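You operate a simulated robot arm through the tools that you are given. There is no shell and no other tool. Be economical: measure what you need, move in short steps, check, and stop when the job is done.

The job below is to be done with a simulated robot arm. You get a single attempt, and the scene is never put back.

Task
Put the scouring pad on the tool bench away on the disc bench. Then put the stop pin on the tool bench away on the shelf over the bead bench. Then turn the torque driver dial at the tool bench to 9 Nm. Then fetch the pin rack and set it on the work table. Then put the small shell from the narrow bench on the disc bench. Then take the small bucket with a bail on the work table and put it away on the bail bench. Then put the wax cloth on the draining mat. The order counts. Set down upright: scouring pad, small shell, small bucket with a bail.

It is judged by the outcome, as a careful person would: the job done as asked, and still so three seconds after it is handed in. It fails if anything else is knocked over, pushed out of place, dropped, spilled or broken. Flat cloth is picked up by pressing the open fingertips on it (5 to 10 N) and closing them slowly along it; thin cloth reads only 2 to 8 mm in the jaws.

Robot
A 6-joint arm with a four-finger gripper on a trunk, on a base that drives. Base frame: it is fixed to the floor where the robot stands at the start and does not move with it; the origin is under the middle of the robot, x ahead of it, y to its left, z up; the surface under the hand at the start is at about z = 850. Readings come in mm, rad, newtons and seconds.
With the tool pointing down near the work surface it reaches from about 140 to 920 mm from the robot's upright axis, wherever it stands. Its first joint turns from -2.897 to 2.897 rad. Places, roughly: bail bench [-10000, 5300, 800]; disc bench [-2200, -1100, 800]; draining mat [-500, -900, 900]; pin rack (21x7x4 cm) [700, 1600, 800]; scouring pad [750, 250, 1000]; shelf over the bead bench [-8800, -1300, 1300]; small bucket with a bail (21x17x17 cm) [-1200, 1900, 900]; small shell (16x17x17 cm) [-1000, 1300, 900]; stop pin (3x3x12 cm) [400, 100, 900]; torque driver dial at the tool bench [300, 500, 900]; wax cloth (10x8x6 cm) [-1400, 2700, 800]; work table [-1400, 2100, 800]. Payload 3.43 kg.
The tool frame sits at the grasp point between the pads (the TCP): z along the fingers, y along the line on which they close. The tips reach 30 mm beyond it. Largest opening 120 mm; the body of the gripper starts 85 mm behind the TCP.
Orientation is that of the tool frame in the base frame, as a unit quaternion [x, y, z, w]. With the fingers straight down and closing along the base's y, the tool's x points along the base's -x, its y along +y and its z along -z.

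Tools
- The arm moves only by the tool servo_tool. Its argument "steps" is a list of rows, each an object (a shift or turn left out is 0, a gripper value left out holds the last) with "delta_pos": the shift along the tool's x, y, z in mm, a list of three; "turn": the turn, a rotation vector about the tool's x, y, z in rad, a list of three. In form: [{"delta_pos": [x, y, z], "turn": [wx, wy, wz]}, ...]. A call has 1 to 10 rows; each row is the pose to reach, as a shift and turn from the pose commanded when the call began, along the tool's axes at that moment. "fingers" is the finger opening in mm, from 0 to 120, set as the call begins (left out, the last holds). Rows are played at 5 a second. More than 50 mm and 0.15 rad between two rows, or a gripper value outside its range, and nothing of the call is played. Where a pose cannot be reached the arm comes as near as it can. A force on the tool above 40 N (or 10 N above the force at the start of the call, whichever is more), or a blocked arm, ends the call early, and 0.2 s more pass. The fingers move at their own pace and stop on an object; they squeeze with about 28 N. The grip force told is the motor's: it shows also when the fingers shut on nothing. Time passes only in rows, and 0.2 s behind the last, so rows that repeat a pose let the fingers close. The reply holds the time, the measured pose of the TCP, the force on the tool along the base axes, the opening and the grip force, in the units named above and with some noise, with the torque about the TCP (base axes, N m) and any sound that the robot's microphone picked up.
- Cameras (640 x 400 px; columns grow to the right, rows downward): "scene" is now at [71.6, 183.7, 1519.2]; the picture's right is [-0.20, -0.98, 0.00], its down [-0.45, 0.09, -0.89] and it looks along [0.87, -0.18, -0.46] (base axes); focal length 214 px, centre (320, 200). "wrist" rides on the gripper at [71, -17, -121] in the tool frame; the picture's right is [0.23, 0.97, 0.00], its down [-0.81, 0.19, -0.55] and it looks along [-0.54, 0.13, 0.83] (tool axes); focal length 275 px, centre (320, 200). There is no depth. A picture from a camera that has moved, and an enlarged one, comes with that camera's place and axes in the base frame and with its lens.
- grab_frame(camera): a new picture of that camera. No time passes.
- move_column(by): slides the trunk up (or, below 0, down) by that many mm; the arm and the scene camera ride with it, the base frame stays. It gives what a move gives, with no picture.
- base_move(legs): drives the robot by 1 to 6 legs, each [ahead, left, turn to the left] in mm, mm and rad, along the robot's own axes; the way and the turn of a leg run together, so that a leg with both is an arc; at most 1500 mm and 3.142 rad a leg. The arm and the cameras ride along, it lands a little off, and it stops where it bumps. It gives what a move gives.
- aim_head(pan, tilt): turns the head with the scene camera to pan (to the left, within 2.094 rad either way) and tilt (down, from -0.506 to 1.204), counted from straight ahead of the robot. It gives what a move gives.
- close_up(camera, box): a new picture of the part [left, top, right, bottom] of that camera's present view, enlarged. No time passes.
- hand_in(): hands the job in; it is judged then, once.

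Go step by step. Nothing tells you exact positions but the pictures and the camera data: compare them with the known pose of the tool, close in by small moves and look again before you grip or let go. The budget is 196 turns and 166 pictures, counting those below and the enlarged ones. Unless the task says otherwise, let go and move clear before handing in.

The tools are called by a JSON object that holds its "name" and its "arguments". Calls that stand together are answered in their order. servo_tool: Moves the arm, as the interface text tells. Its arguments: {"type":"object","properties":{"steps":{"type":"array","items":{"type":"object","properties":{"delta_pos":{"type":"array","items":{"type":"number"}},"turn":{"type":"array","items":{"type":"number"}}}}},"fingers":{"type":"number"}},"required":["steps"]} The other tools are called the same way: move_column (by) slides the trunk up or down; base_move (legs) drives the base; aim_head (pan, tilt) turns the head that bears the scene camera; grab_frame (camera) takes a picture; close_up (camera, box) takes an enlarged picture of a part of a camera's view; hand_in () hands the job in.

At the start:

```text
t: 0.0
tcp_pos: [547.6, -46.3, 1189.3]
tcp_rot: [0.0, 1.0, -0.001, 0.001]
force: [-0.1, 0.0, -0.2]
wrist_torque: [-0.03, 0.03, 0.03]
gripper_width: 120.0
grip_force: 0.2
trunk travel left (down, up): [-75.0, 465.0]
robot x, y, heading: [-1.2, -1.8, 0.003]
head pan, tilt: [-1.714, 1.201]
```

scene: 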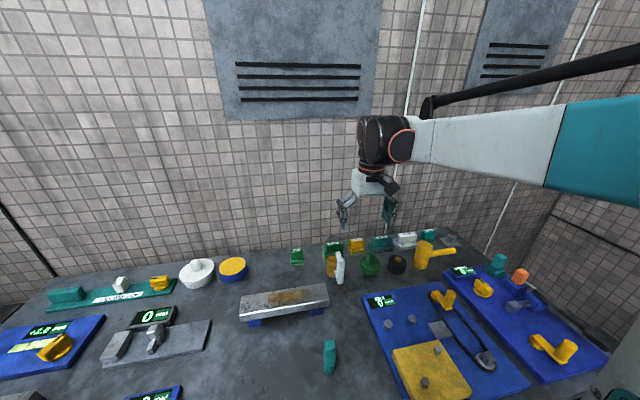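
wrist: 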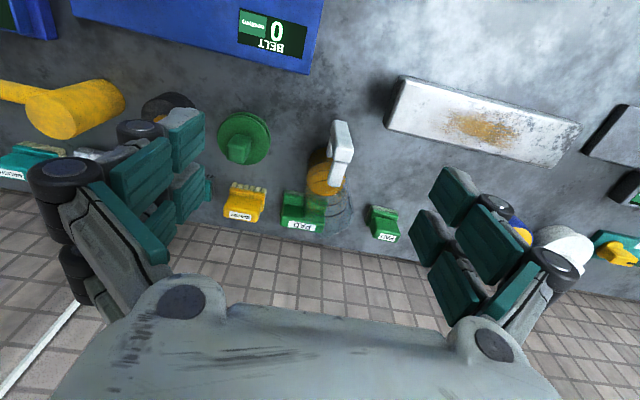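

I see the tool bench ahead with many items. I'll take fresh pictures to find the scouring pad.

{"name": "grab_frame", "arguments": {"camera": "scene"}}

{"name": "close_up", "arguments": {"camera": "scene", "box": [160, 220, 480, 400]}}

```text
163 pictures are left
camera scene: at [71.6, 183.7, 1519.2], right [-0.2, -0.98, 0.0], down [-0.45, 0.09, -0.89], along [0.87, -0.18, -0.46], focal length 214 px, centre (320, 200)
```

scene: 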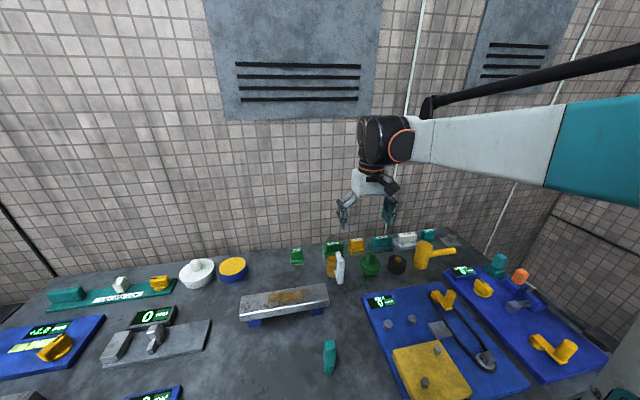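

```text
2.00 times, centred on (320, 310) of scene
camera zoom: at [71.6, 183.7, 1519.2], right [-0.2, -0.98, 0.0], down [-0.45, 0.09, -0.89], along [0.87, -0.18, -0.46], focal length 429 px, centre (320, -20)
```

zoom: 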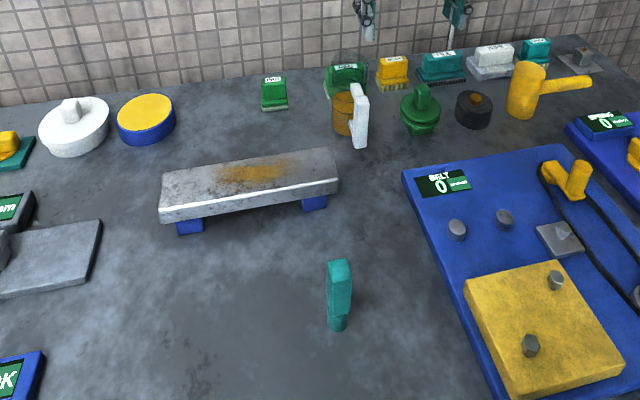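

Several candidates for the scouring pad exist; I'll zoom in on the labels.

{"name": "close_up", "arguments": {"camera": "scene", "box": [170, 230, 330, 330]}}

{"name": "close_up", "arguments": {"camera": "scene", "box": [310, 220, 470, 320]}}

{"name": "close_up", "arguments": {"camera": "wrist", "box": [200, 90, 440, 250]}}

{"name": "close_up", "arguments": {"camera": "scene", "box": [0, 250, 240, 400]}}

```text
4.00 times, centred on (250, 280) of scene
camera zoom: at [71.6, 183.7, 1519.2], right [-0.2, -0.98, 0.0], down [-0.45, 0.09, -0.89], along [0.87, -0.18, -0.46], focal length 858 px, centre (600, -120)
```

zoom: 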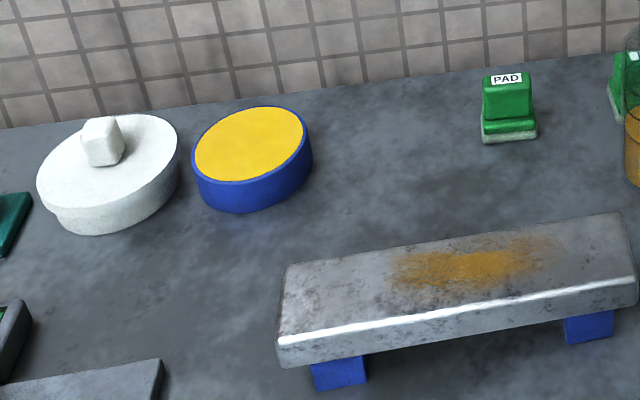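

```text
4.00 times, centred on (390, 270) of scene
camera zoom: at [71.6, 183.7, 1519.2], right [-0.2, -0.98, 0.0], down [-0.45, 0.09, -0.89], along [0.87, -0.18, -0.46], focal length 858 px, centre (40, -80)
```

zoom: 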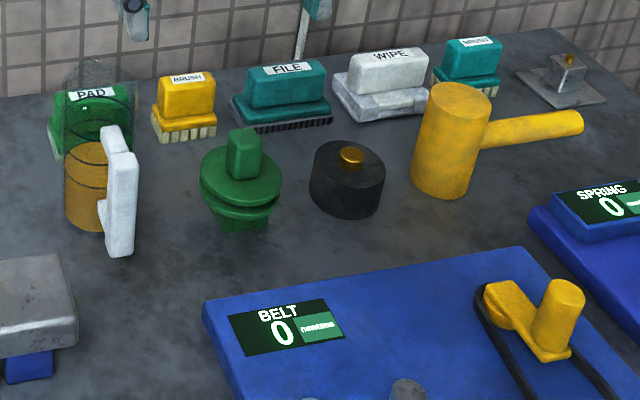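

```text
2.50 times, centred on (320, 170) of wrist
camera zoom: at [475.7, -63.1, 1308.8], right [-0.23, 0.97, 0.0], down [0.81, 0.19, 0.55], along [0.54, 0.13, -0.83], focal length 688 px, centre (320, 275)
```

zoom: 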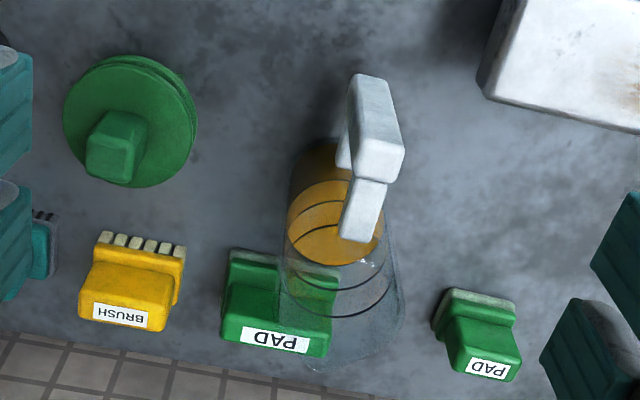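

```text
2.67 times, centred on (120, 325) of scene
camera zoom: at [71.6, 183.7, 1519.2], right [-0.2, -0.98, 0.0], down [-0.45, 0.09, -0.89], along [0.87, -0.18, -0.46], focal length 572 px, centre (853, -133)
```

zoom: 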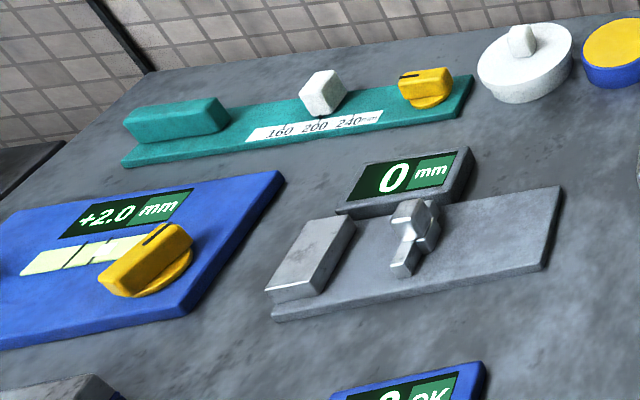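

The small green block labelled PAD is at about (757,138), the best match for the scouring pad. I'll now look left toward the torque driver dial, and around for the other places.

{"name": "aim_head", "arguments": {"pan": 0.6, "tilt": 0.7}}

{"name": "grab_frame", "arguments": {"camera": "scene"}}

{"name": "aim_head", "arguments": {"pan": -2.05, "tilt": 0.4}}

{"name": "grab_frame", "arguments": {"camera": "scene"}}

```text
t: 2.1
tcp_pos: [546.7, -45.6, 1189.2]
tcp_rot: [0.0, 1.0, -0.001, -0.001]
force: [0.1, -0.1, 0.5]
wrist_torque: [0.02, -0.01, 0.0]
gripper_width: 119.9
grip_force: 0.1
trunk travel left (down, up): [-75.0, 465.0]
robot x, y, heading: [2.2, -3.9, 0.0]
head pan, tilt: [0.6, 0.7]
```

```text
157 pictures are left
camera scene: at [52.1, 249.8, 1499.5], right [0.56, -0.83, 0.0], down [-0.53, -0.36, -0.76], along [0.63, 0.43, -0.64], focal length 214 px, centre (320, 200)
```

scene: 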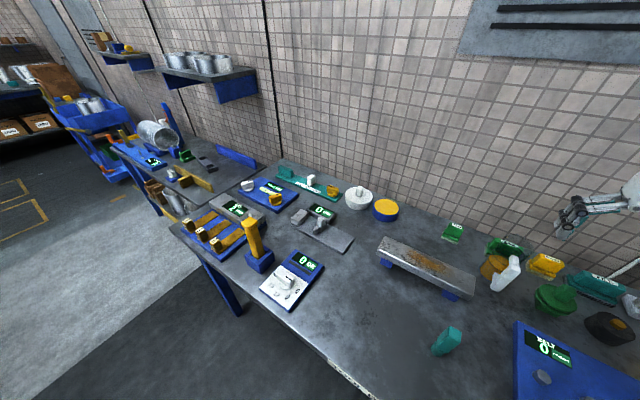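

```text
t: 4.5
tcp_pos: [548.5, -45.8, 1188.4]
tcp_rot: [0.0, 1.0, 0.0, 0.0]
force: [-0.3, -0.9, 0.1]
wrist_torque: [-0.01, 0.0, -0.03]
gripper_width: 120.1
grip_force: 0.1
trunk travel left (down, up): [-75.0, 465.0]
robot x, y, heading: [0.1, 0.7, -0.003]
head pan, tilt: [-2.051, 0.4]
```

```text
156 pictures are left
camera scene: at [70.8, 184.6, 1515.2], right [-0.19, -0.98, 0.0], down [-0.49, 0.09, -0.87], along [0.85, -0.17, -0.5], focal length 214 px, centre (320, 200)
```

scene: 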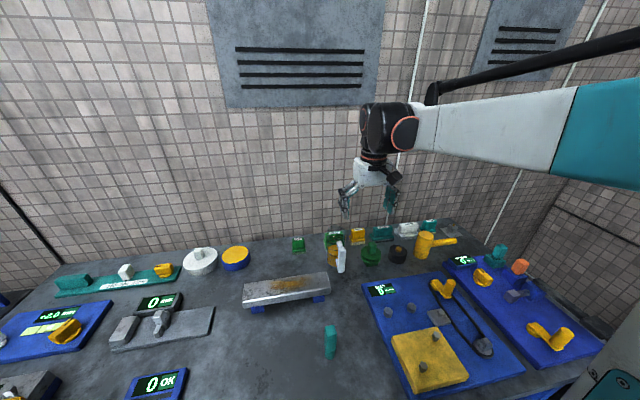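

Panning right seems limited by the arm; I'll look to the left and rear for the layout.

{"name": "aim_head", "arguments": {"pan": 1.3, "tilt": 0.3}}

{"name": "grab_frame", "arguments": {"camera": "scene"}}

{"name": "aim_head", "arguments": {"pan": 2.09, "tilt": 0.3}}

{"name": "grab_frame", "arguments": {"camera": "scene"}}

{"name": "aim_head", "arguments": {"pan": -1.0, "tilt": 0.3}}

{"name": "grab_frame", "arguments": {"camera": "scene"}}

```text
t: 7.3
tcp_pos: [547.2, -45.5, 1189.4]
tcp_rot: [0.001, 1.0, 0.0, 0.0]
force: [0.4, -0.6, 0.1]
wrist_torque: [-0.01, 0.0, -0.04]
gripper_width: 120.1
grip_force: 0.2
trunk travel left (down, up): [-75.0, 465.0]
robot x, y, heading: [-2.5, -0.6, -0.001]
head pan, tilt: [1.3, 0.3]
```

```text
155 pictures are left
camera scene: at [7.0, 291.8, 1535.6], right [0.96, -0.27, 0.0], down [-0.08, -0.28, -0.96], along [0.26, 0.92, -0.3], focal length 214 px, centre (320, 200)
```

scene: 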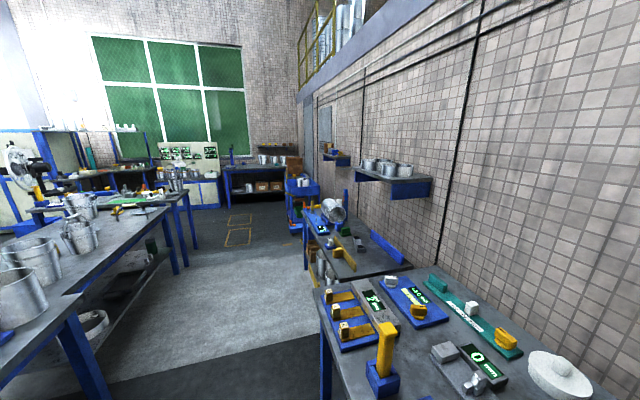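

```text
t: 8.5
tcp_pos: [546.4, -45.8, 1187.7]
tcp_rot: [-0.001, 1.0, 0.0, 0.0]
force: [0.7, -0.7, 0.4]
wrist_torque: [-0.03, -0.02, 0.01]
gripper_width: 120.2
grip_force: 0.1
trunk travel left (down, up): [-75.0, 465.0]
robot x, y, heading: [3.1, 1.4, 0.0]
head pan, tilt: [2.089, 0.3]
```

```text
154 pictures are left
camera scene: at [-64.2, 283.0, 1535.6], right [0.87, 0.49, 0.0], down [0.15, -0.26, -0.96], along [-0.47, 0.83, -0.3], focal length 214 px, centre (320, 200)
```

scene: 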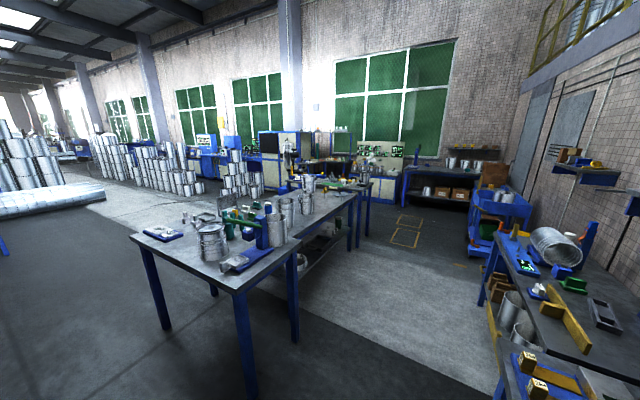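

```text
t: 11.1
tcp_pos: [547.0, -45.2, 1188.4]
tcp_rot: [0.0, 1.0, 0.0, 0.0]
force: [-0.3, -1.0, 0.9]
wrist_torque: [0.0, 0.03, -0.01]
gripper_width: 119.8
grip_force: 0.0
trunk travel left (down, up): [-75.0, 465.0]
robot x, y, heading: [1.3, 1.6, 0.006]
head pan, tilt: [-1.0, 0.3]
```

```text
153 pictures are left
camera scene: at [73.2, 181.8, 1535.7], right [-0.21, -0.98, 0.0], down [-0.29, 0.06, -0.96], along [0.93, -0.21, -0.29], focal length 214 px, centre (320, 200)
```

scene: 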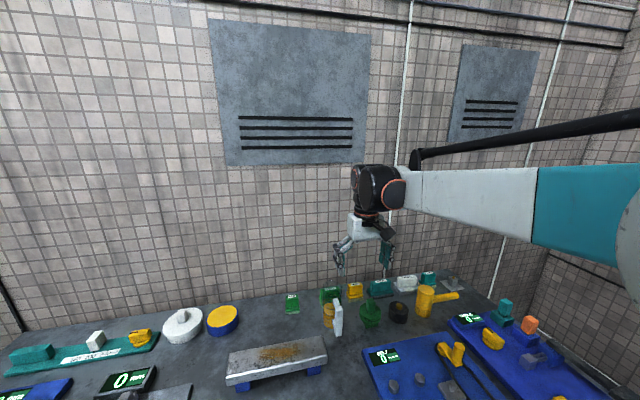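

The layout is clear enough for now. I'll move the open hand above the small PAD and check with the wrist camera.

{"name": "servo_tool", "arguments": {"steps": [{"delta_pos": [-30, 26, 14]}, {"delta_pos": [-60, 52, 28]}, {"delta_pos": [-90, 78, 42]}, {"delta_pos": [-120, 104, 56]}, {"delta_pos": [-150, 130, 70]}, {"delta_pos": [-180, 156, 84]}, {"delta_pos": [-211, 184, 100]}]}}

{"name": "grab_frame", "arguments": {"camera": "wrist"}}

{"name": "aim_head", "arguments": {"pan": 0.0, "tilt": 0.6}}

{"name": "grab_frame", "arguments": {"camera": "scene"}}

```text
t: 12.7
tcp_pos: [759.0, 136.8, 1088.1]
tcp_rot: [0.0, 1.0, 0.0, 0.0]
force: [-0.2, 0.7, 0.4]
wrist_torque: [0.03, -0.03, -0.04]
gripper_width: 119.8
grip_force: 0.1
trunk travel left (down, up): [-75.0, 465.0]
robot x, y, heading: [-1.9, 0.6, 0.0]
head pan, tilt: [-1.0, 0.3]
```

```text
152 pictures are left
camera wrist: at [688.8, 119.9, 1207.9], right [-0.23, 0.97, 0.0], down [0.81, 0.19, 0.55], along [0.54, 0.13, -0.83], focal length 275 px, centre (320, 200)
```

wrist: 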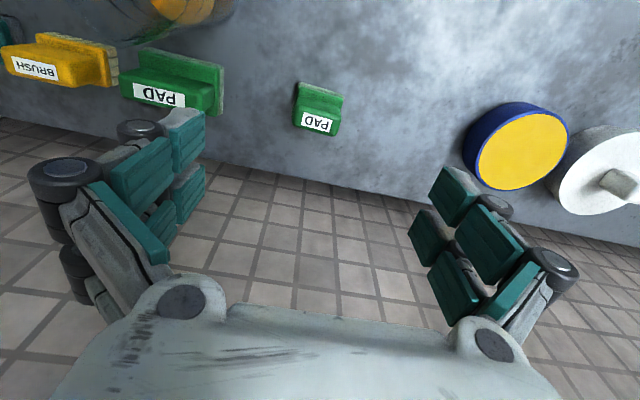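

```text
t: 14.0
tcp_pos: [758.8, 135.9, 1088.6]
tcp_rot: [0.0, 1.0, 0.0, 0.0]
force: [0.6, 0.2, 1.0]
wrist_torque: [-0.02, -0.07, -0.03]
gripper_width: 120.1
grip_force: 0.1
trunk travel left (down, up): [-75.0, 465.0]
robot x, y, heading: [-1.3, -1.7, -0.001]
head pan, tilt: [0.0, 0.6]
```

```text
151 pictures are left
camera scene: at [70.6, 201.9, 1508.1], right [0.0, -1.0, 0.0], down [-0.56, 0.0, -0.83], along [0.83, 0.0, -0.56], focal length 214 px, centre (320, 200)
```

scene: 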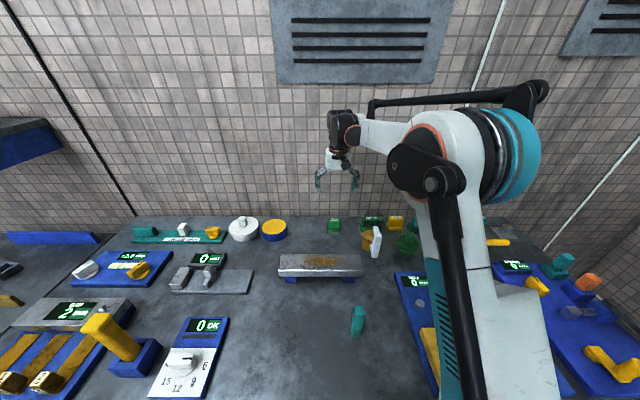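

The pad is nearly under the hand. I'll zoom in for its shape and height.

{"name": "close_up", "arguments": {"camera": "wrist", "box": [256, 60, 384, 140]}}

{"name": "close_up", "arguments": {"camera": "scene", "box": [280, 190, 440, 290]}}

{"name": "close_up", "arguments": {"camera": "scene", "box": [130, 310, 258, 390]}}

```text
5.00 times, centred on (320, 100) of wrist
camera zoom: at [687.9, 119.5, 1208.5], right [-0.23, 0.97, 0.0], down [0.81, 0.19, 0.55], along [0.54, 0.13, -0.83], focal length 1376 px, centre (320, 700)
```

zoom: 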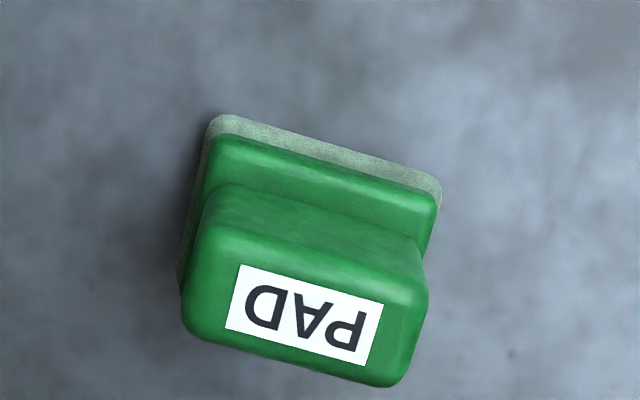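

```text
4.00 times, centred on (360, 240) of scene
camera zoom: at [70.6, 201.9, 1508.1], right [0.0, -1.0, 0.0], down [-0.56, 0.0, -0.83], along [0.83, 0.0, -0.56], focal length 858 px, centre (160, 40)
```

zoom: 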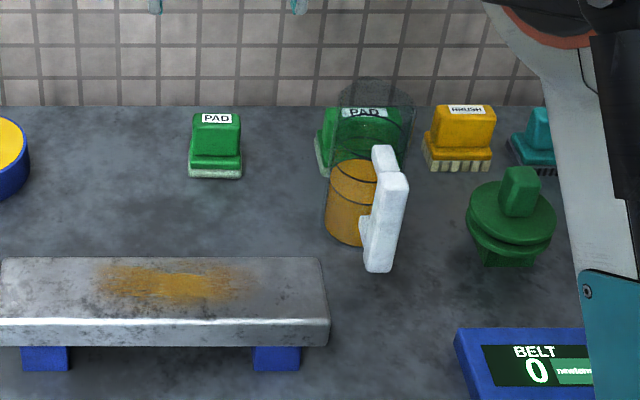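

```text
5.00 times, centred on (194, 350) of scene
camera zoom: at [70.6, 201.9, 1508.1], right [0.0, -1.0, 0.0], down [-0.56, 0.0, -0.83], along [0.83, 0.0, -0.56], focal length 1072 px, centre (950, -550)
```

zoom: 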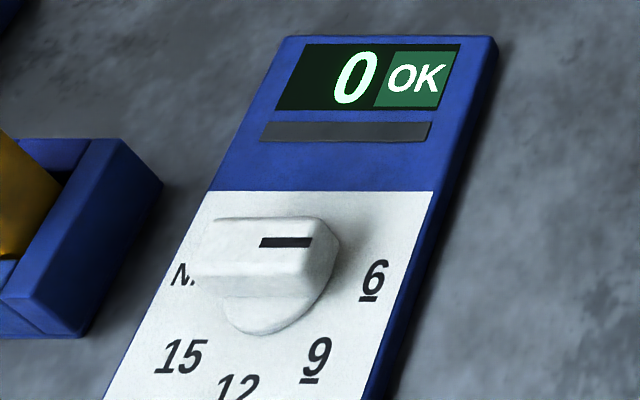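

The pad is about 58 mm wide along y, centred near (776,139), top z≈932. I'll descend around its handle and close.

{"name": "servo_tool", "arguments": {"steps": [{"delta_pos": [-17, 2, 40]}, {"delta_pos": [-17, 2, 80]}, {"delta_pos": [-17, 2, 120]}, {"delta_pos": [-17, 2, 145]}]}}

{"name": "grab_frame", "arguments": {"camera": "wrist"}}

{"name": "close_up", "arguments": {"camera": "scene", "box": [280, 170, 408, 250]}}

```text
t: 15.0
tcp_pos: [776.7, 139.3, 943.2]
tcp_rot: [0.0, 1.0, 0.0, 0.0]
force: [0.0, -0.5, -0.3]
wrist_torque: [-0.02, 0.01, 0.03]
gripper_width: 119.9
grip_force: 0.1
trunk travel left (down, up): [-75.0, 465.0]
robot x, y, heading: [2.6, 2.9, 0.003]
head pan, tilt: [0.0, 0.6]
```

```text
147 pictures are left
camera wrist: at [705.1, 122.7, 1063.0], right [-0.23, 0.97, 0.0], down [0.81, 0.19, 0.55], along [0.54, 0.13, -0.83], focal length 275 px, centre (320, 200)
```

wrist: 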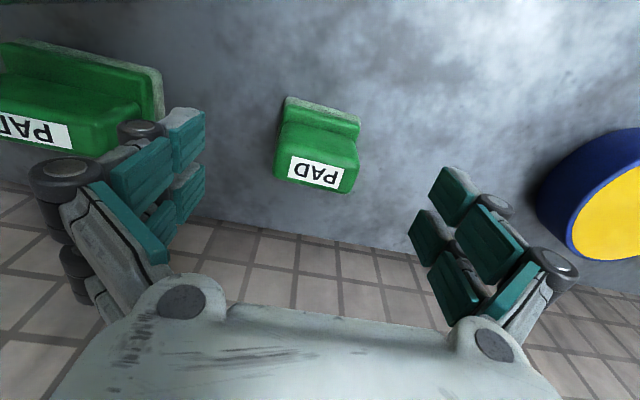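

```text
5.00 times, centred on (344, 210) of scene
camera zoom: at [70.7, 201.9, 1508.1], right [0.0, -1.0, 0.0], down [-0.57, 0.0, -0.82], along [0.82, 0.0, -0.57], focal length 1072 px, centre (200, 150)
```

zoom: 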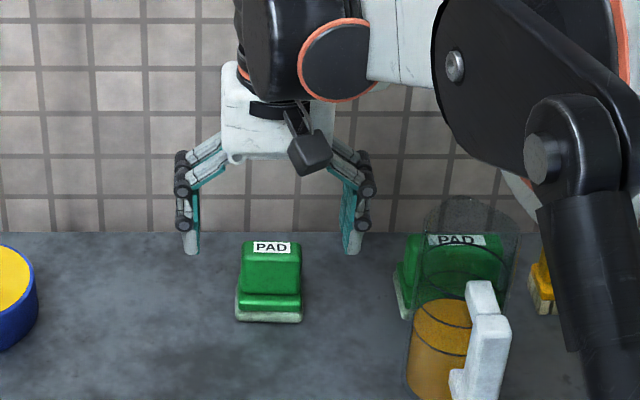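

Triangulation puts the handle top at (784,139,910). I'll finish descending and grip.

{"name": "servo_tool", "arguments": {"steps": [{"delta_pos": [-8, 0, 20]}, {"delta_pos": [-8, 0, 41]}]}}

{"name": "servo_tool", "arguments": {"steps": [{"delta_pos": [0, 0, 0]}, {"delta_pos": [0, 0, 0]}, {"delta_pos": [0, 0, 0]}], "fingers": 30}}

{"name": "grab_frame", "arguments": {"camera": "wrist"}}

```text
t: 15.6
tcp_pos: [783.6, 139.0, 901.4]
tcp_rot: [-0.001, 1.0, 0.0, 0.0]
force: [-0.4, 0.1, 0.4]
wrist_torque: [0.01, 0.01, 0.02]
gripper_width: 119.8
grip_force: 0.1
trunk travel left (down, up): [-75.0, 465.0]
robot x, y, heading: [1.8, -2.4, -0.002]
head pan, tilt: [0.0, 0.6]
```

```text
t: 16.4
tcp_pos: [782.8, 139.7, 902.9]
tcp_rot: [-0.001, 1.0, 0.001, 0.0]
force: [0.6, -2.2, 10.5]
wrist_torque: [-0.1, 0.09, -0.12]
gripper_width: 51.6
grip_force: 28.0
trunk travel left (down, up): [-75.0, 465.0]
robot x, y, heading: [2.9, -2.5, 0.003]
head pan, tilt: [0.0, 0.6]
```

```text
145 pictures are left
camera wrist: at [711.8, 122.3, 1023.3], right [-0.23, 0.97, 0.0], down [0.81, 0.19, 0.55], along [0.54, 0.13, -0.83], focal length 275 px, centre (320, 200)
```

wrist: 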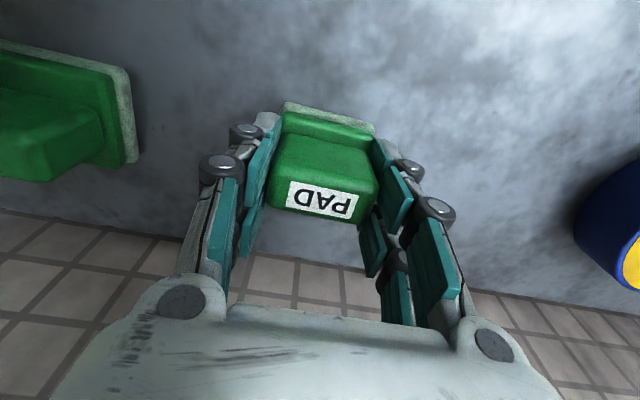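

The grip holds at 51.6 mm. I'll lift and draw the arm in.

{"name": "servo_tool", "arguments": {"steps": [{"delta_pos": [0, 0, -40]}, {"delta_pos": [0, 0, -80]}, {"delta_pos": [0, 0, -120]}, {"delta_pos": [0, 0, -160]}, {"delta_pos": [0, 0, -200]}, {"delta_pos": [40, -20, -220]}, {"delta_pos": [80, -40, -240]}, {"delta_pos": [120, -60, -250]}, {"delta_pos": [160, -80, -260]}, {"delta_pos": [200, -100, -270]}]}}

{"name": "servo_tool", "arguments": {"steps": [{"delta_pos": [40, -20, 0]}, {"delta_pos": [80, -40, 0]}, {"delta_pos": [120, -60, 0]}, {"delta_pos": [150, -80, 0]}]}}

{"name": "aim_head", "arguments": {"pan": 2.09, "tilt": 0.35}}

{"name": "base_move", "arguments": {"legs": [[-500, 0, 0]]}}

{"name": "grab_frame", "arguments": {"camera": "scene"}}

```text
t: 18.6
tcp_pos: [582.4, 40.5, 1172.5]
tcp_rot: [0.0, 1.0, 0.0, 0.0]
force: [0.0, 0.2, 0.4]
wrist_torque: [-0.02, 0.02, 0.03]
gripper_width: 29.8
grip_force: 0.0
trunk travel left (down, up): [-75.0, 465.0]
robot x, y, heading: [-1.5, 0.7, -0.001]
head pan, tilt: [0.0, 0.6]
```

```text
t: 19.6
tcp_pos: [431.1, -38.8, 1171.1]
tcp_rot: [0.0, 1.0, 0.0, 0.0]
force: [-0.5, 0.0, 0.2]
wrist_torque: [-0.01, 0.01, -0.05]
gripper_width: 30.2
grip_force: 0.1
trunk travel left (down, up): [-75.0, 465.0]
robot x, y, heading: [0.5, -0.3, -0.002]
head pan, tilt: [0.0, 0.6]
```

```text
t: 21.6
tcp_pos: [432.6, -39.1, 1171.6]
tcp_rot: [-0.001, 1.0, 0.0, 0.0]
force: [0.3, 0.1, -0.5]
wrist_torque: [0.0, -0.02, 0.01]
gripper_width: 30.1
grip_force: 0.1
trunk travel left (down, up): [-75.0, 465.0]
robot x, y, heading: [0.4, -0.4, -0.001]
head pan, tilt: [2.089, 0.351]
```

```text
t: 24.6
tcp_pos: [-72.7, -39.1, 1170.8]
tcp_rot: [-0.001, 1.0, 0.001, 0.0]
force: [-0.1, -0.8, 0.2]
wrist_torque: [0.0, 0.0, 0.0]
gripper_width: 30.1
grip_force: 0.0
trunk travel left (down, up): [-75.0, 465.0]
robot x, y, heading: [-504.2, -1.6, 0.006]
head pan, tilt: [2.089, 0.351]
```

```text
144 pictures are left
camera scene: at [-436.8, 228.0, 1513.7], right [0.3, -0.96, 0.0], down [-0.49, -0.15, -0.86], along [0.82, 0.25, -0.51], focal length 214 px, centre (320, 200)
```

scene: 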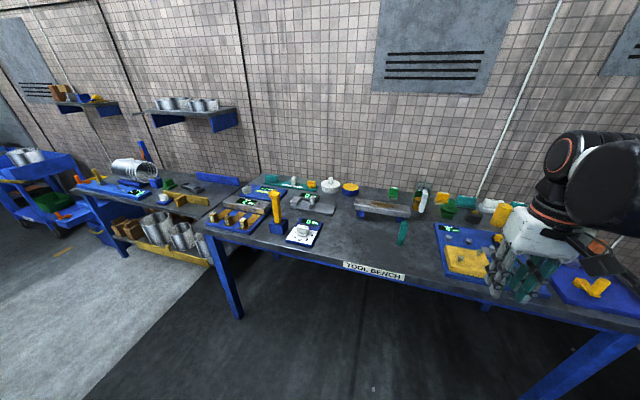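

The pad slid out as I lifted (width now 30), since I only asked for 30 mm. It seems to still stand on the bench; I'll look closer and check the head.

{"name": "close_up", "arguments": {"camera": "scene", "box": [320, 160, 480, 260]}}

{"name": "aim_head", "arguments": {"pan": 0.1, "tilt": 0.5}}

{"name": "base_move", "arguments": {"legs": [[500, 0, 0]]}}

{"name": "close_up", "arguments": {"camera": "scene", "box": [256, 180, 416, 280]}}

```text
4.00 times, centred on (400, 210) of scene
camera zoom: at [-436.8, 228.0, 1513.7], right [0.3, -0.96, 0.0], down [-0.49, -0.15, -0.86], along [0.82, 0.25, -0.51], focal length 858 px, centre (0, 160)
```

zoom: 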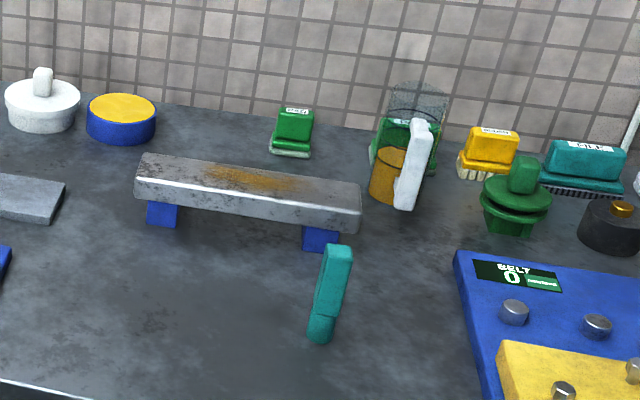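

```text
t: 26.5
tcp_pos: [-74.7, -39.2, 1171.3]
tcp_rot: [0.0, 1.0, 0.0, -0.001]
force: [0.5, -0.3, 0.2]
wrist_torque: [-0.01, 0.0, -0.01]
gripper_width: 30.1
grip_force: 0.0
trunk travel left (down, up): [-75.0, 465.0]
robot x, y, heading: [-503.7, 0.4, 0.002]
head pan, tilt: [0.099, 0.499]
```

```text
t: 29.4
tcp_pos: [429.4, -44.5, 1171.5]
tcp_rot: [0.003, 1.0, 0.0, 0.001]
force: [0.3, 0.2, 0.7]
wrist_torque: [0.0, -0.03, 0.02]
gripper_width: 30.0
grip_force: 0.0
trunk travel left (down, up): [-75.0, 465.0]
robot x, y, heading: [-0.9, 2.1, -0.008]
head pan, tilt: [0.099, 0.499]
```

```text
4.00 times, centred on (336, 230) of scene
camera zoom: at [67.6, 224.5, 1512.0], right [0.27, -0.96, 0.0], down [-0.51, -0.14, -0.85], along [0.82, 0.23, -0.53], focal length 858 px, centre (256, 80)
```

zoom: 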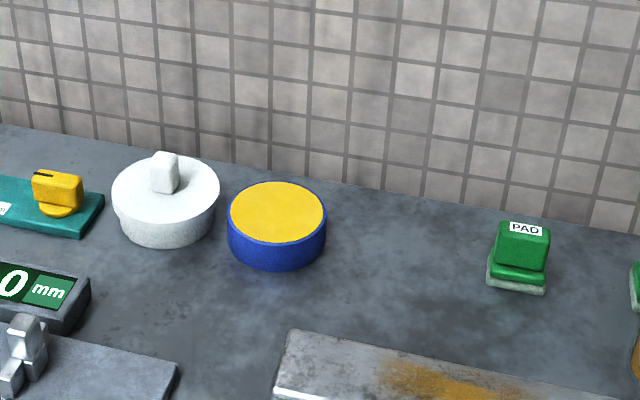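

The pad still stands at its place. I'll go back over it with the hand open and look.

{"name": "servo_tool", "arguments": {"steps": [{"delta_pos": [-36, 19, 11]}, {"delta_pos": [-72, 38, 22]}, {"delta_pos": [-108, 57, 33]}, {"delta_pos": [-144, 76, 44]}, {"delta_pos": [-180, 95, 55]}, {"delta_pos": [-216, 114, 66]}, {"delta_pos": [-252, 133, 77]}, {"delta_pos": [-288, 152, 88]}, {"delta_pos": [-324, 171, 99]}, {"delta_pos": [-355, 186, 120]}], "fingers": 120}}

{"name": "close_up", "arguments": {"camera": "wrist", "box": [224, 60, 416, 180]}}

{"name": "close_up", "arguments": {"camera": "scene", "box": [330, 180, 458, 260]}}

```text
t: 31.6
tcp_pos: [786.3, 139.1, 1050.5]
tcp_rot: [0.004, 1.0, 0.0, 0.0]
force: [-0.2, 0.0, -0.3]
wrist_torque: [-0.04, -0.01, 0.0]
gripper_width: 120.0
grip_force: 0.1
trunk travel left (down, up): [-75.0, 465.0]
robot x, y, heading: [-3.1, 0.9, -0.007]
head pan, tilt: [0.099, 0.499]
```

```text
3.33 times, centred on (320, 120) of wrist
camera zoom: at [716.2, 121.8, 1171.0], right [-0.22, 0.97, 0.0], down [0.81, 0.19, 0.55], along [0.54, 0.12, -0.83], focal length 918 px, centre (320, 467)
```

zoom: 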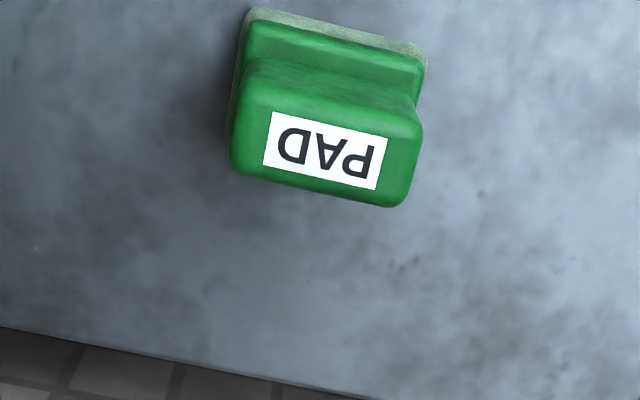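

```text
5.00 times, centred on (394, 220) of scene
camera zoom: at [72.4, 208.6, 1517.1], right [0.09, -1.0, 0.0], down [-0.48, -0.04, -0.88], along [0.87, 0.08, -0.48], focal length 1072 px, centre (-50, 100)
```

zoom: 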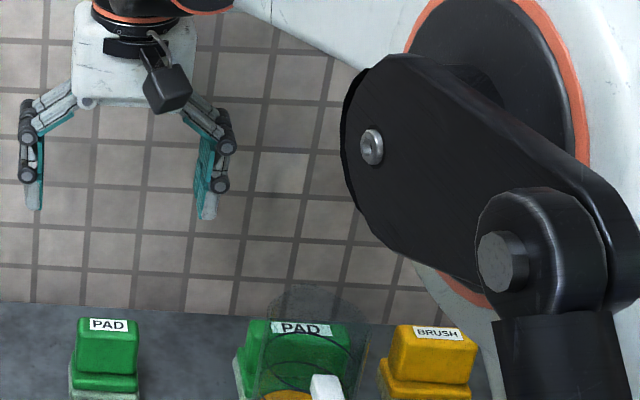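

The pad is still centred under the hand. I'll grip lower with full squeeze and test with a small lift.

{"name": "servo_tool", "arguments": {"steps": [{"delta_pos": [0, 0, 40]}, {"delta_pos": [1, 0, 80]}, {"delta_pos": [1, 0, 120]}, {"delta_pos": [2, 0, 140]}, {"delta_pos": [2, 0, 160]}]}}

{"name": "servo_tool", "arguments": {"steps": [{"delta_pos": [0, 0, 0]}, {"delta_pos": [0, 0, 0]}, {"delta_pos": [0, 0, 0]}], "fingers": 0}}

{"name": "servo_tool", "arguments": {"steps": [{"delta_pos": [0, 0, -5]}, {"delta_pos": [0, 0, -10]}, {"delta_pos": [0, 0, -15]}]}}

{"name": "grab_frame", "arguments": {"camera": "wrist"}}

```text
t: 32.8
tcp_pos: [784.5, 138.4, 889.6]
tcp_rot: [0.004, 1.0, -0.001, 0.0]
force: [-0.9, -0.4, 0.7]
wrist_torque: [0.01, 0.0, -0.02]
gripper_width: 119.9
grip_force: 0.0
trunk travel left (down, up): [-75.0, 465.0]
robot x, y, heading: [-2.1, -0.3, -0.002]
head pan, tilt: [0.099, 0.499]
```

```text
t: 33.6
tcp_pos: [782.8, 139.4, 890.5]
tcp_rot: [0.003, 1.0, -0.001, 0.0]
force: [-1.3, 0.8, 2.1]
wrist_torque: [-0.1, 0.06, -0.04]
gripper_width: 55.6
grip_force: 27.7
trunk travel left (down, up): [-75.0, 465.0]
robot x, y, heading: [2.2, -0.1, -0.005]
head pan, tilt: [0.099, 0.499]
```

```text
t: 34.4
tcp_pos: [784.4, 138.5, 906.4]
tcp_rot: [0.004, 1.0, 0.0, 0.0]
force: [0.2, 0.0, -0.8]
wrist_torque: [0.01, -0.01, 0.04]
gripper_width: 55.7
grip_force: 27.6
trunk travel left (down, up): [-75.0, 465.0]
robot x, y, heading: [-1.0, -5.3, -0.009]
head pan, tilt: [0.099, 0.499]
```

```text
139 pictures are left
camera wrist: at [712.7, 122.1, 1026.1], right [-0.22, 0.97, 0.0], down [0.81, 0.19, 0.55], along [0.54, 0.12, -0.83], focal length 275 px, centre (320, 200)
```

wrist: 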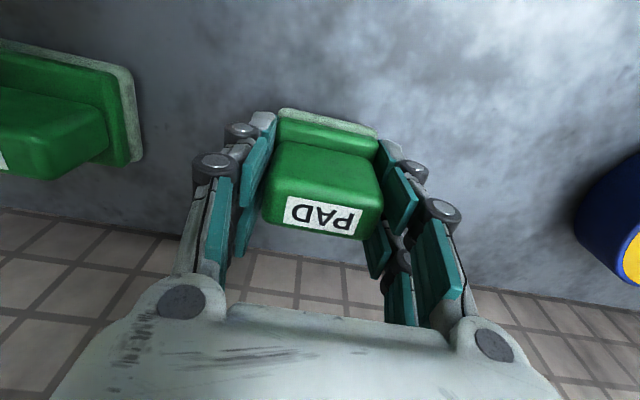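

The grip holds at 55.7 mm. I'll lift further in stages and draw in.

{"name": "servo_tool", "arguments": {"steps": [{"delta_pos": [0, 0, -25]}, {"delta_pos": [0, 0, -50]}, {"delta_pos": [0, 0, -75]}, {"delta_pos": [0, 0, -100]}, {"delta_pos": [0, 0, -130]}, {"delta_pos": [0, 0, -160]}, {"delta_pos": [0, 0, -190]}, {"delta_pos": [30, -15, -220]}, {"delta_pos": [60, -30, -240]}, {"delta_pos": [90, -45, -260]}]}}

{"name": "servo_tool", "arguments": {"steps": [{"delta_pos": [35, -17, 0]}, {"delta_pos": [70, -34, 0]}, {"delta_pos": [105, -51, 0]}, {"delta_pos": [140, -68, 0]}, {"delta_pos": [175, -85, 0]}, {"delta_pos": [210, -102, 0]}, {"delta_pos": [245, -119, 0]}, {"delta_pos": [270, -130, 0]}]}}

{"name": "base_move", "arguments": {"legs": [[-500, 0, 0]]}}

{"name": "grab_frame", "arguments": {"camera": "wrist"}}

```text
t: 36.6
tcp_pos: [695.2, 94.9, 1166.4]
tcp_rot: [0.004, 1.0, 0.0, 0.0]
force: [-0.3, 0.5, -0.8]
wrist_torque: [-0.02, 0.03, 0.0]
gripper_width: 55.5
grip_force: 28.1
trunk travel left (down, up): [-75.0, 465.0]
robot x, y, heading: [-7.0, -3.4, -0.008]
head pan, tilt: [0.099, 0.499]
```

```text
t: 38.4
tcp_pos: [423.0, -34.4, 1166.2]
tcp_rot: [0.004, 1.0, 0.001, 0.0]
force: [-0.3, -0.6, -0.8]
wrist_torque: [0.0, -0.01, 0.02]
gripper_width: 55.4
grip_force: 27.9
trunk travel left (down, up): [-75.0, 465.0]
robot x, y, heading: [-2.7, -2.0, -0.007]
head pan, tilt: [0.099, 0.499]
```

```text
t: 41.4
tcp_pos: [-72.8, -29.8, 1165.9]
tcp_rot: [0.005, 1.0, 0.0, 0.0]
force: [0.0, 0.0, -1.5]
wrist_torque: [0.02, 0.01, -0.03]
gripper_width: 55.6
grip_force: 28.4
trunk travel left (down, up): [-75.0, 465.0]
robot x, y, heading: [-502.1, 3.6, -0.01]
head pan, tilt: [0.099, 0.499]
```

```text
138 pictures are left
camera wrist: at [-144.5, -46.8, 1286.5], right [-0.22, 0.97, 0.0], down [0.81, 0.19, 0.55], along [0.54, 0.12, -0.83], focal length 275 px, centre (320, 200)
```

wrist: 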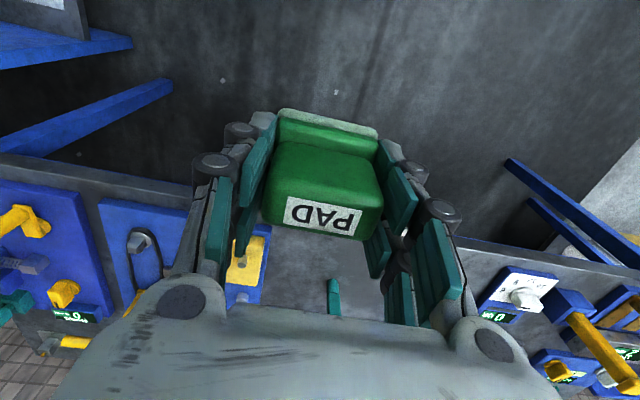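

The pad is secure. I'll turn right in place to look towards the draining mat and disc bench.

{"name": "base_move", "arguments": {"legs": [[0, 0, -1.56]]}}

{"name": "grab_frame", "arguments": {"camera": "scene"}}

{"name": "base_move", "arguments": {"legs": [[0, 0, -1.0]]}}

{"name": "grab_frame", "arguments": {"camera": "scene"}}

```text
t: 45.6
tcp_pos: [-528.5, -424.1, 1165.7]
tcp_rot: [0.707, 0.707, 0.0, 0.0]
force: [0.4, -0.3, -1.1]
wrist_torque: [-0.01, 0.0, -0.02]
gripper_width: 55.5
grip_force: 27.9
trunk travel left (down, up): [-75.0, 465.0]
robot x, y, heading: [-499.3, 3.3, -1.566]
head pan, tilt: [0.099, 0.499]
```

```text
137 pictures are left
camera scene: at [-288.4, -67.0, 1517.2], right [-1.0, -0.1, 0.0], down [-0.05, 0.48, -0.88], along [0.09, -0.87, -0.48], focal length 214 px, centre (320, 200)
```

scene: 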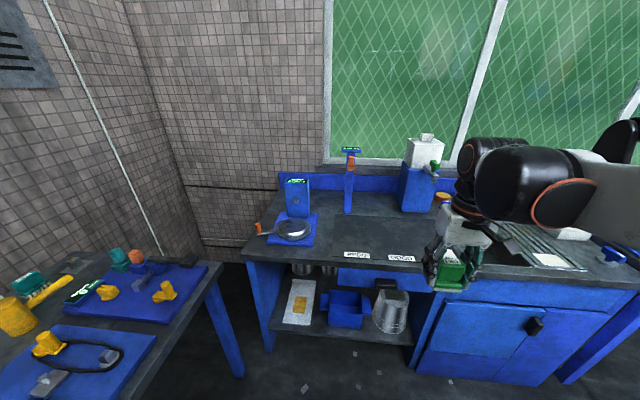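

```text
t: 48.5
tcp_pos: [-870.9, -207.1, 1165.8]
tcp_rot: [0.958, 0.286, 0.0, 0.0]
force: [0.1, -0.1, -1.6]
wrist_torque: [0.02, -0.02, 0.0]
gripper_width: 55.1
grip_force: 27.7
trunk travel left (down, up): [-75.0, 465.0]
robot x, y, heading: [-503.4, 4.2, -2.564]
head pan, tilt: [0.099, 0.499]
```

```text
136 pictures are left
camera scene: at [-442.5, -209.9, 1517.2], right [-0.63, 0.78, 0.0], down [0.37, 0.3, -0.88], along [-0.68, -0.55, -0.48], focal length 214 px, centre (320, 200)
```

scene: 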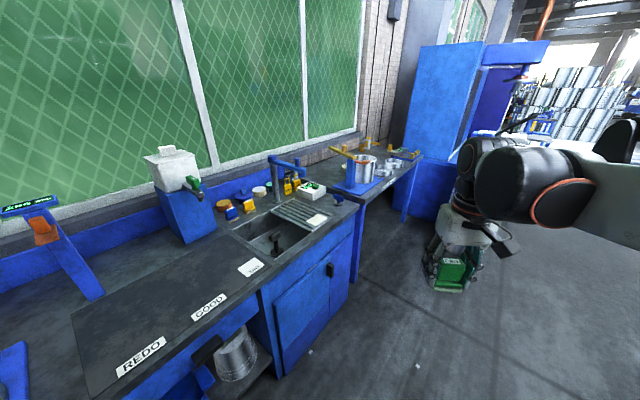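

The disc bench is the one beyond the sink with the pot. I'll drive in front of it and turn to face it.

{"name": "base_move", "arguments": {"legs": [[780, -340, 0], [780, -340, 0], [0, 0, 1.0]]}}

{"name": "grab_frame", "arguments": {"camera": "scene"}}

```text
t: 59.7
tcp_pos: [-2197.6, -712.2, 1165.7]
tcp_rot: [0.701, 0.713, -0.001, 0.0]
force: [-0.2, -0.2, -0.5]
wrist_torque: [-0.04, -0.03, -0.01]
gripper_width: 55.5
grip_force: 28.1
trunk travel left (down, up): [-75.0, 465.0]
robot x, y, heading: [-2175.2, -287.4, -1.552]
head pan, tilt: [0.099, 0.499]
```

```text
135 pictures are left
camera scene: at [-1964.5, -351.8, 1517.2], right [-0.99, -0.12, 0.0], down [-0.06, 0.48, -0.88], along [0.1, -0.87, -0.48], focal length 214 px, centre (320, 200)
```

scene: 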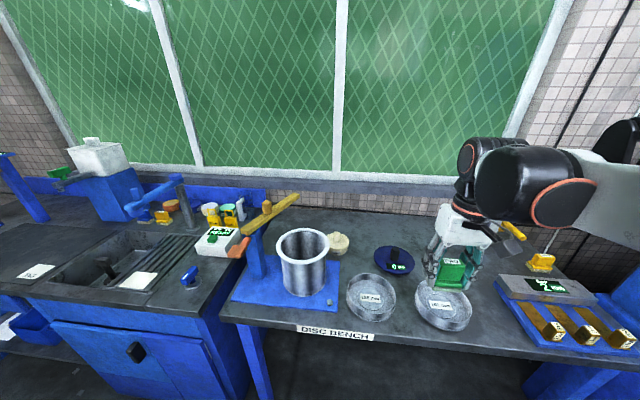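

This is the disc bench. I'll read the labels on the trays to see where the pad belongs.

{"name": "close_up", "arguments": {"camera": "scene", "box": [330, 230, 490, 330]}}

{"name": "close_up", "arguments": {"camera": "scene", "box": [480, 200, 640, 400]}}

```text
4.00 times, centred on (410, 280) of scene
camera zoom: at [-1964.5, -351.8, 1517.2], right [-0.99, -0.12, 0.0], down [-0.06, 0.48, -0.88], along [0.1, -0.87, -0.48], focal length 858 px, centre (-40, -120)
```

zoom: 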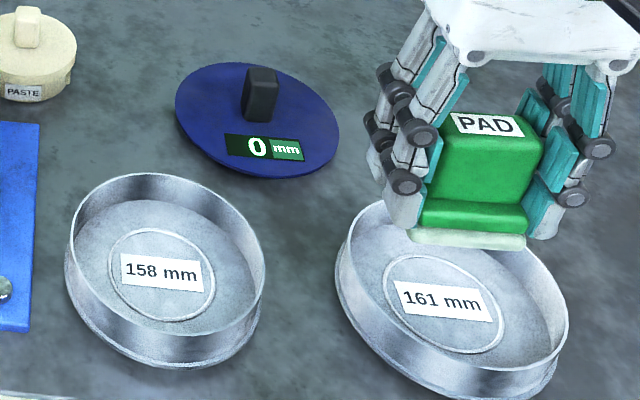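

```text
2.00 times, centred on (560, 300) of scene
camera zoom: at [-1964.5, -351.8, 1517.2], right [-0.99, -0.12, 0.0], down [-0.06, 0.48, -0.88], along [0.1, -0.87, -0.48], focal length 429 px, centre (-160, 0)
```

zoom: 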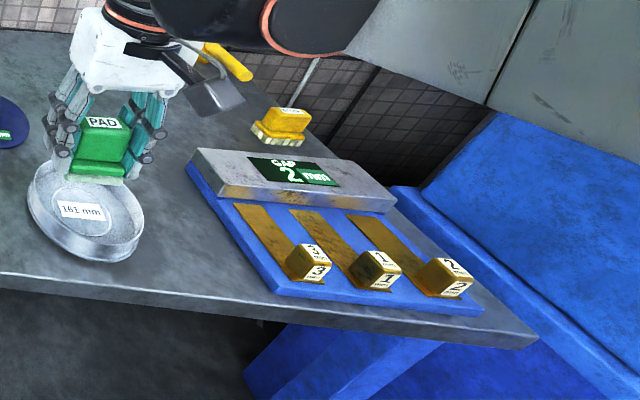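

The discs carry sizes, so a free patch is what I need: near (-2400,-1130) behind the 161 mm disc looks clear. I'll move the base 150 mm closer and swing the pad over there.

{"name": "base_move", "arguments": {"legs": [[150, 0, 0]]}}

{"name": "servo_tool", "arguments": {"steps": [{"delta_pos": [-30, -23, 0]}, {"delta_pos": [-60, -46, 0]}, {"delta_pos": [-90, -69, 0]}, {"delta_pos": [-120, -92, 0]}, {"delta_pos": [-150, -115, 0]}, {"delta_pos": [-180, -138, 0]}, {"delta_pos": [-210, -161, 0]}, {"delta_pos": [-240, -184, 0]}, {"delta_pos": [-268, -205, 0]}]}}

{"name": "grab_frame", "arguments": {"camera": "wrist"}}

{"name": "grab_frame", "arguments": {"camera": "scene"}}

```text
t: 61.0
tcp_pos: [-2194.5, -863.5, 1165.2]
tcp_rot: [0.7, 0.714, -0.001, 0.0]
force: [0.5, -1.0, -0.4]
wrist_torque: [0.01, 0.02, 0.03]
gripper_width: 55.4
grip_force: 28.0
trunk travel left (down, up): [-75.0, 465.0]
robot x, y, heading: [-2172.4, -434.6, -1.554]
head pan, tilt: [0.099, 0.499]
```

```text
t: 63.0
tcp_pos: [-2394.7, -1137.7, 1165.4]
tcp_rot: [0.701, 0.713, 0.001, -0.001]
force: [-0.4, -0.1, -1.2]
wrist_torque: [-0.02, 0.01, -0.04]
gripper_width: 55.7
grip_force: 28.1
trunk travel left (down, up): [-75.0, 465.0]
robot x, y, heading: [-2172.9, -437.8, -1.556]
head pan, tilt: [0.099, 0.499]
```

```text
132 pictures are left
camera wrist: at [-2413.2, -1066.4, 1285.4], right [0.97, 0.25, 0.0], down [0.21, -0.81, 0.55], along [0.14, -0.54, -0.83], focal length 275 px, centre (320, 200)
```

wrist: 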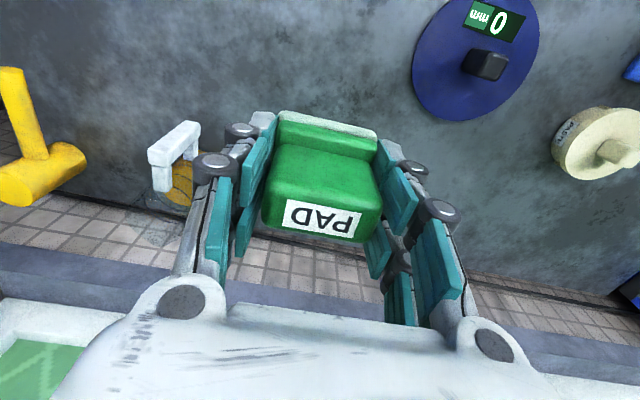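

```text
131 pictures are left
camera scene: at [-1962.1, -503.0, 1517.1], right [-0.99, -0.12, 0.0], down [-0.06, 0.48, -0.88], along [0.1, -0.87, -0.48], focal length 214 px, centre (320, 200)
```

scene: 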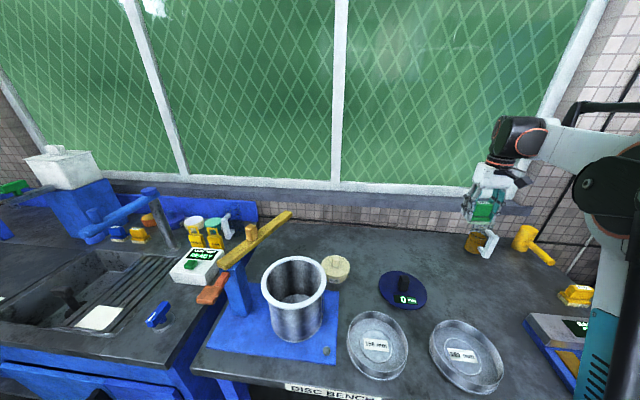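

There is a bottle and a mallet behind-left; I'll use a clear spot further back at (-2300,-1240), leaving room for the shell. Moving over and descending to a small height.

{"name": "servo_tool", "arguments": {"steps": [{"delta_pos": [-33, 32, 0]}, {"delta_pos": [-66, 64, 0]}, {"delta_pos": [-100, 96, 0]}, {"delta_pos": [-100, 96, 45]}, {"delta_pos": [-100, 96, 90]}, {"delta_pos": [-100, 96, 135]}, {"delta_pos": [-100, 96, 180]}, {"delta_pos": [-100, 96, 220]}, {"delta_pos": [-100, 96, 240]}]}}

{"name": "grab_frame", "arguments": {"camera": "wrist"}}

{"name": "close_up", "arguments": {"camera": "scene", "box": [350, 190, 510, 290]}}

```text
t: 65.0
tcp_pos: [-2297.3, -1233.6, 925.7]
tcp_rot: [0.701, 0.713, 0.0, 0.0]
force: [0.0, -0.1, -1.4]
wrist_torque: [0.01, -0.02, -0.01]
gripper_width: 55.5
grip_force: 27.4
trunk travel left (down, up): [-75.0, 465.0]
robot x, y, heading: [-2174.0, -435.0, -1.553]
head pan, tilt: [0.099, 0.499]
```

```text
130 pictures are left
camera wrist: at [-2315.1, -1163.6, 1045.7], right [0.97, 0.25, 0.0], down [0.21, -0.81, 0.55], along [0.14, -0.54, -0.83], focal length 275 px, centre (320, 200)
```

wrist: 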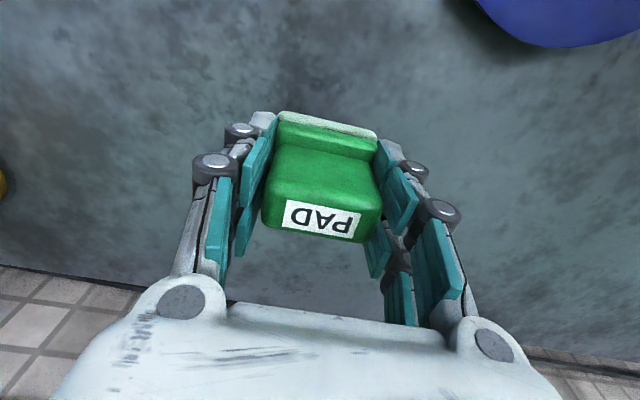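

```text
4.00 times, centred on (430, 240) of scene
camera zoom: at [-1961.9, -502.9, 1517.2], right [-0.99, -0.12, 0.0], down [-0.06, 0.48, -0.88], along [0.1, -0.87, -0.48], focal length 858 px, centre (-120, 40)
```

zoom: 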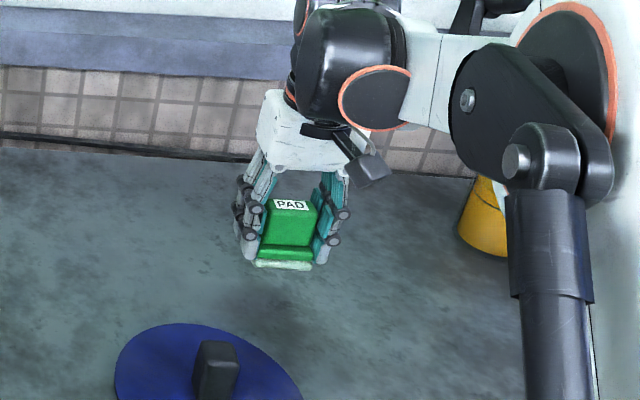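

Clear around. I'll descend gently until contact.

{"name": "servo_tool", "arguments": {"steps": [{"delta_pos": [0, 0, 8]}, {"delta_pos": [0, 0, 16]}, {"delta_pos": [0, 0, 22]}, {"delta_pos": [0, 0, 27]}, {"delta_pos": [0, 0, 31]}, {"delta_pos": [0, 0, 34]}]}}

```text
t: 66.4
tcp_pos: [-2297.4, -1234.0, 892.7]
tcp_rot: [0.701, 0.713, 0.0, 0.0]
force: [-0.1, 0.1, -2.4]
wrist_torque: [0.02, -0.03, 0.0]
gripper_width: 55.5
grip_force: 27.9
trunk travel left (down, up): [-75.0, 465.0]
robot x, y, heading: [-2172.4, -438.0, -1.549]
head pan, tilt: [0.099, 0.499]
```

{"name": "servo_tool", "arguments": {"steps": [{"delta_pos": [0, 0, 2]}, {"delta_pos": [0, 0, 4]}, {"delta_pos": [0, 0, 6]}]}}

{"name": "close_up", "arguments": {"camera": "scene", "box": [380, 200, 476, 260]}}

```text
t: 67.2
tcp_pos: [-2297.0, -1233.4, 890.9]
tcp_rot: [0.701, 0.713, -0.002, 0.001]
force: [-1.0, 2.3, 19.5]
wrist_torque: [0.56, -0.08, 0.02]
gripper_width: 55.6
grip_force: 28.0
trunk travel left (down, up): [-75.0, 465.0]
robot x, y, heading: [-2172.5, -435.5, -1.554]
head pan, tilt: [0.099, 0.499]
stopped in row 3: the force on the tool passed its limit at 44 N (the readings are from after the stop); the commanded pose is now the measured one
```

```text
6.67 times, centred on (428, 230) of scene
camera zoom: at [-1961.6, -500.6, 1517.3], right [-0.99, -0.12, 0.0], down [-0.06, 0.47, -0.88], along [0.1, -0.87, -0.48], focal length 1430 px, centre (-400, 0)
```

zoom: 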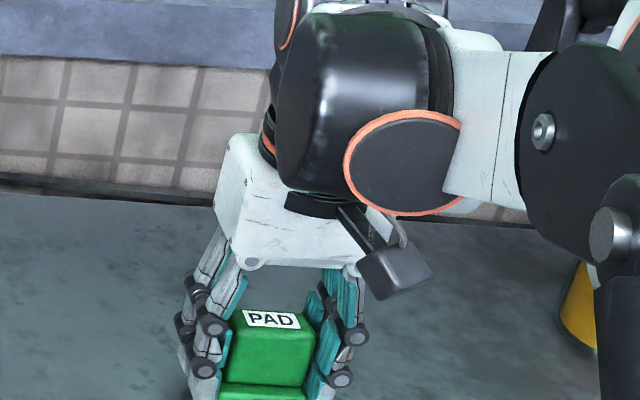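

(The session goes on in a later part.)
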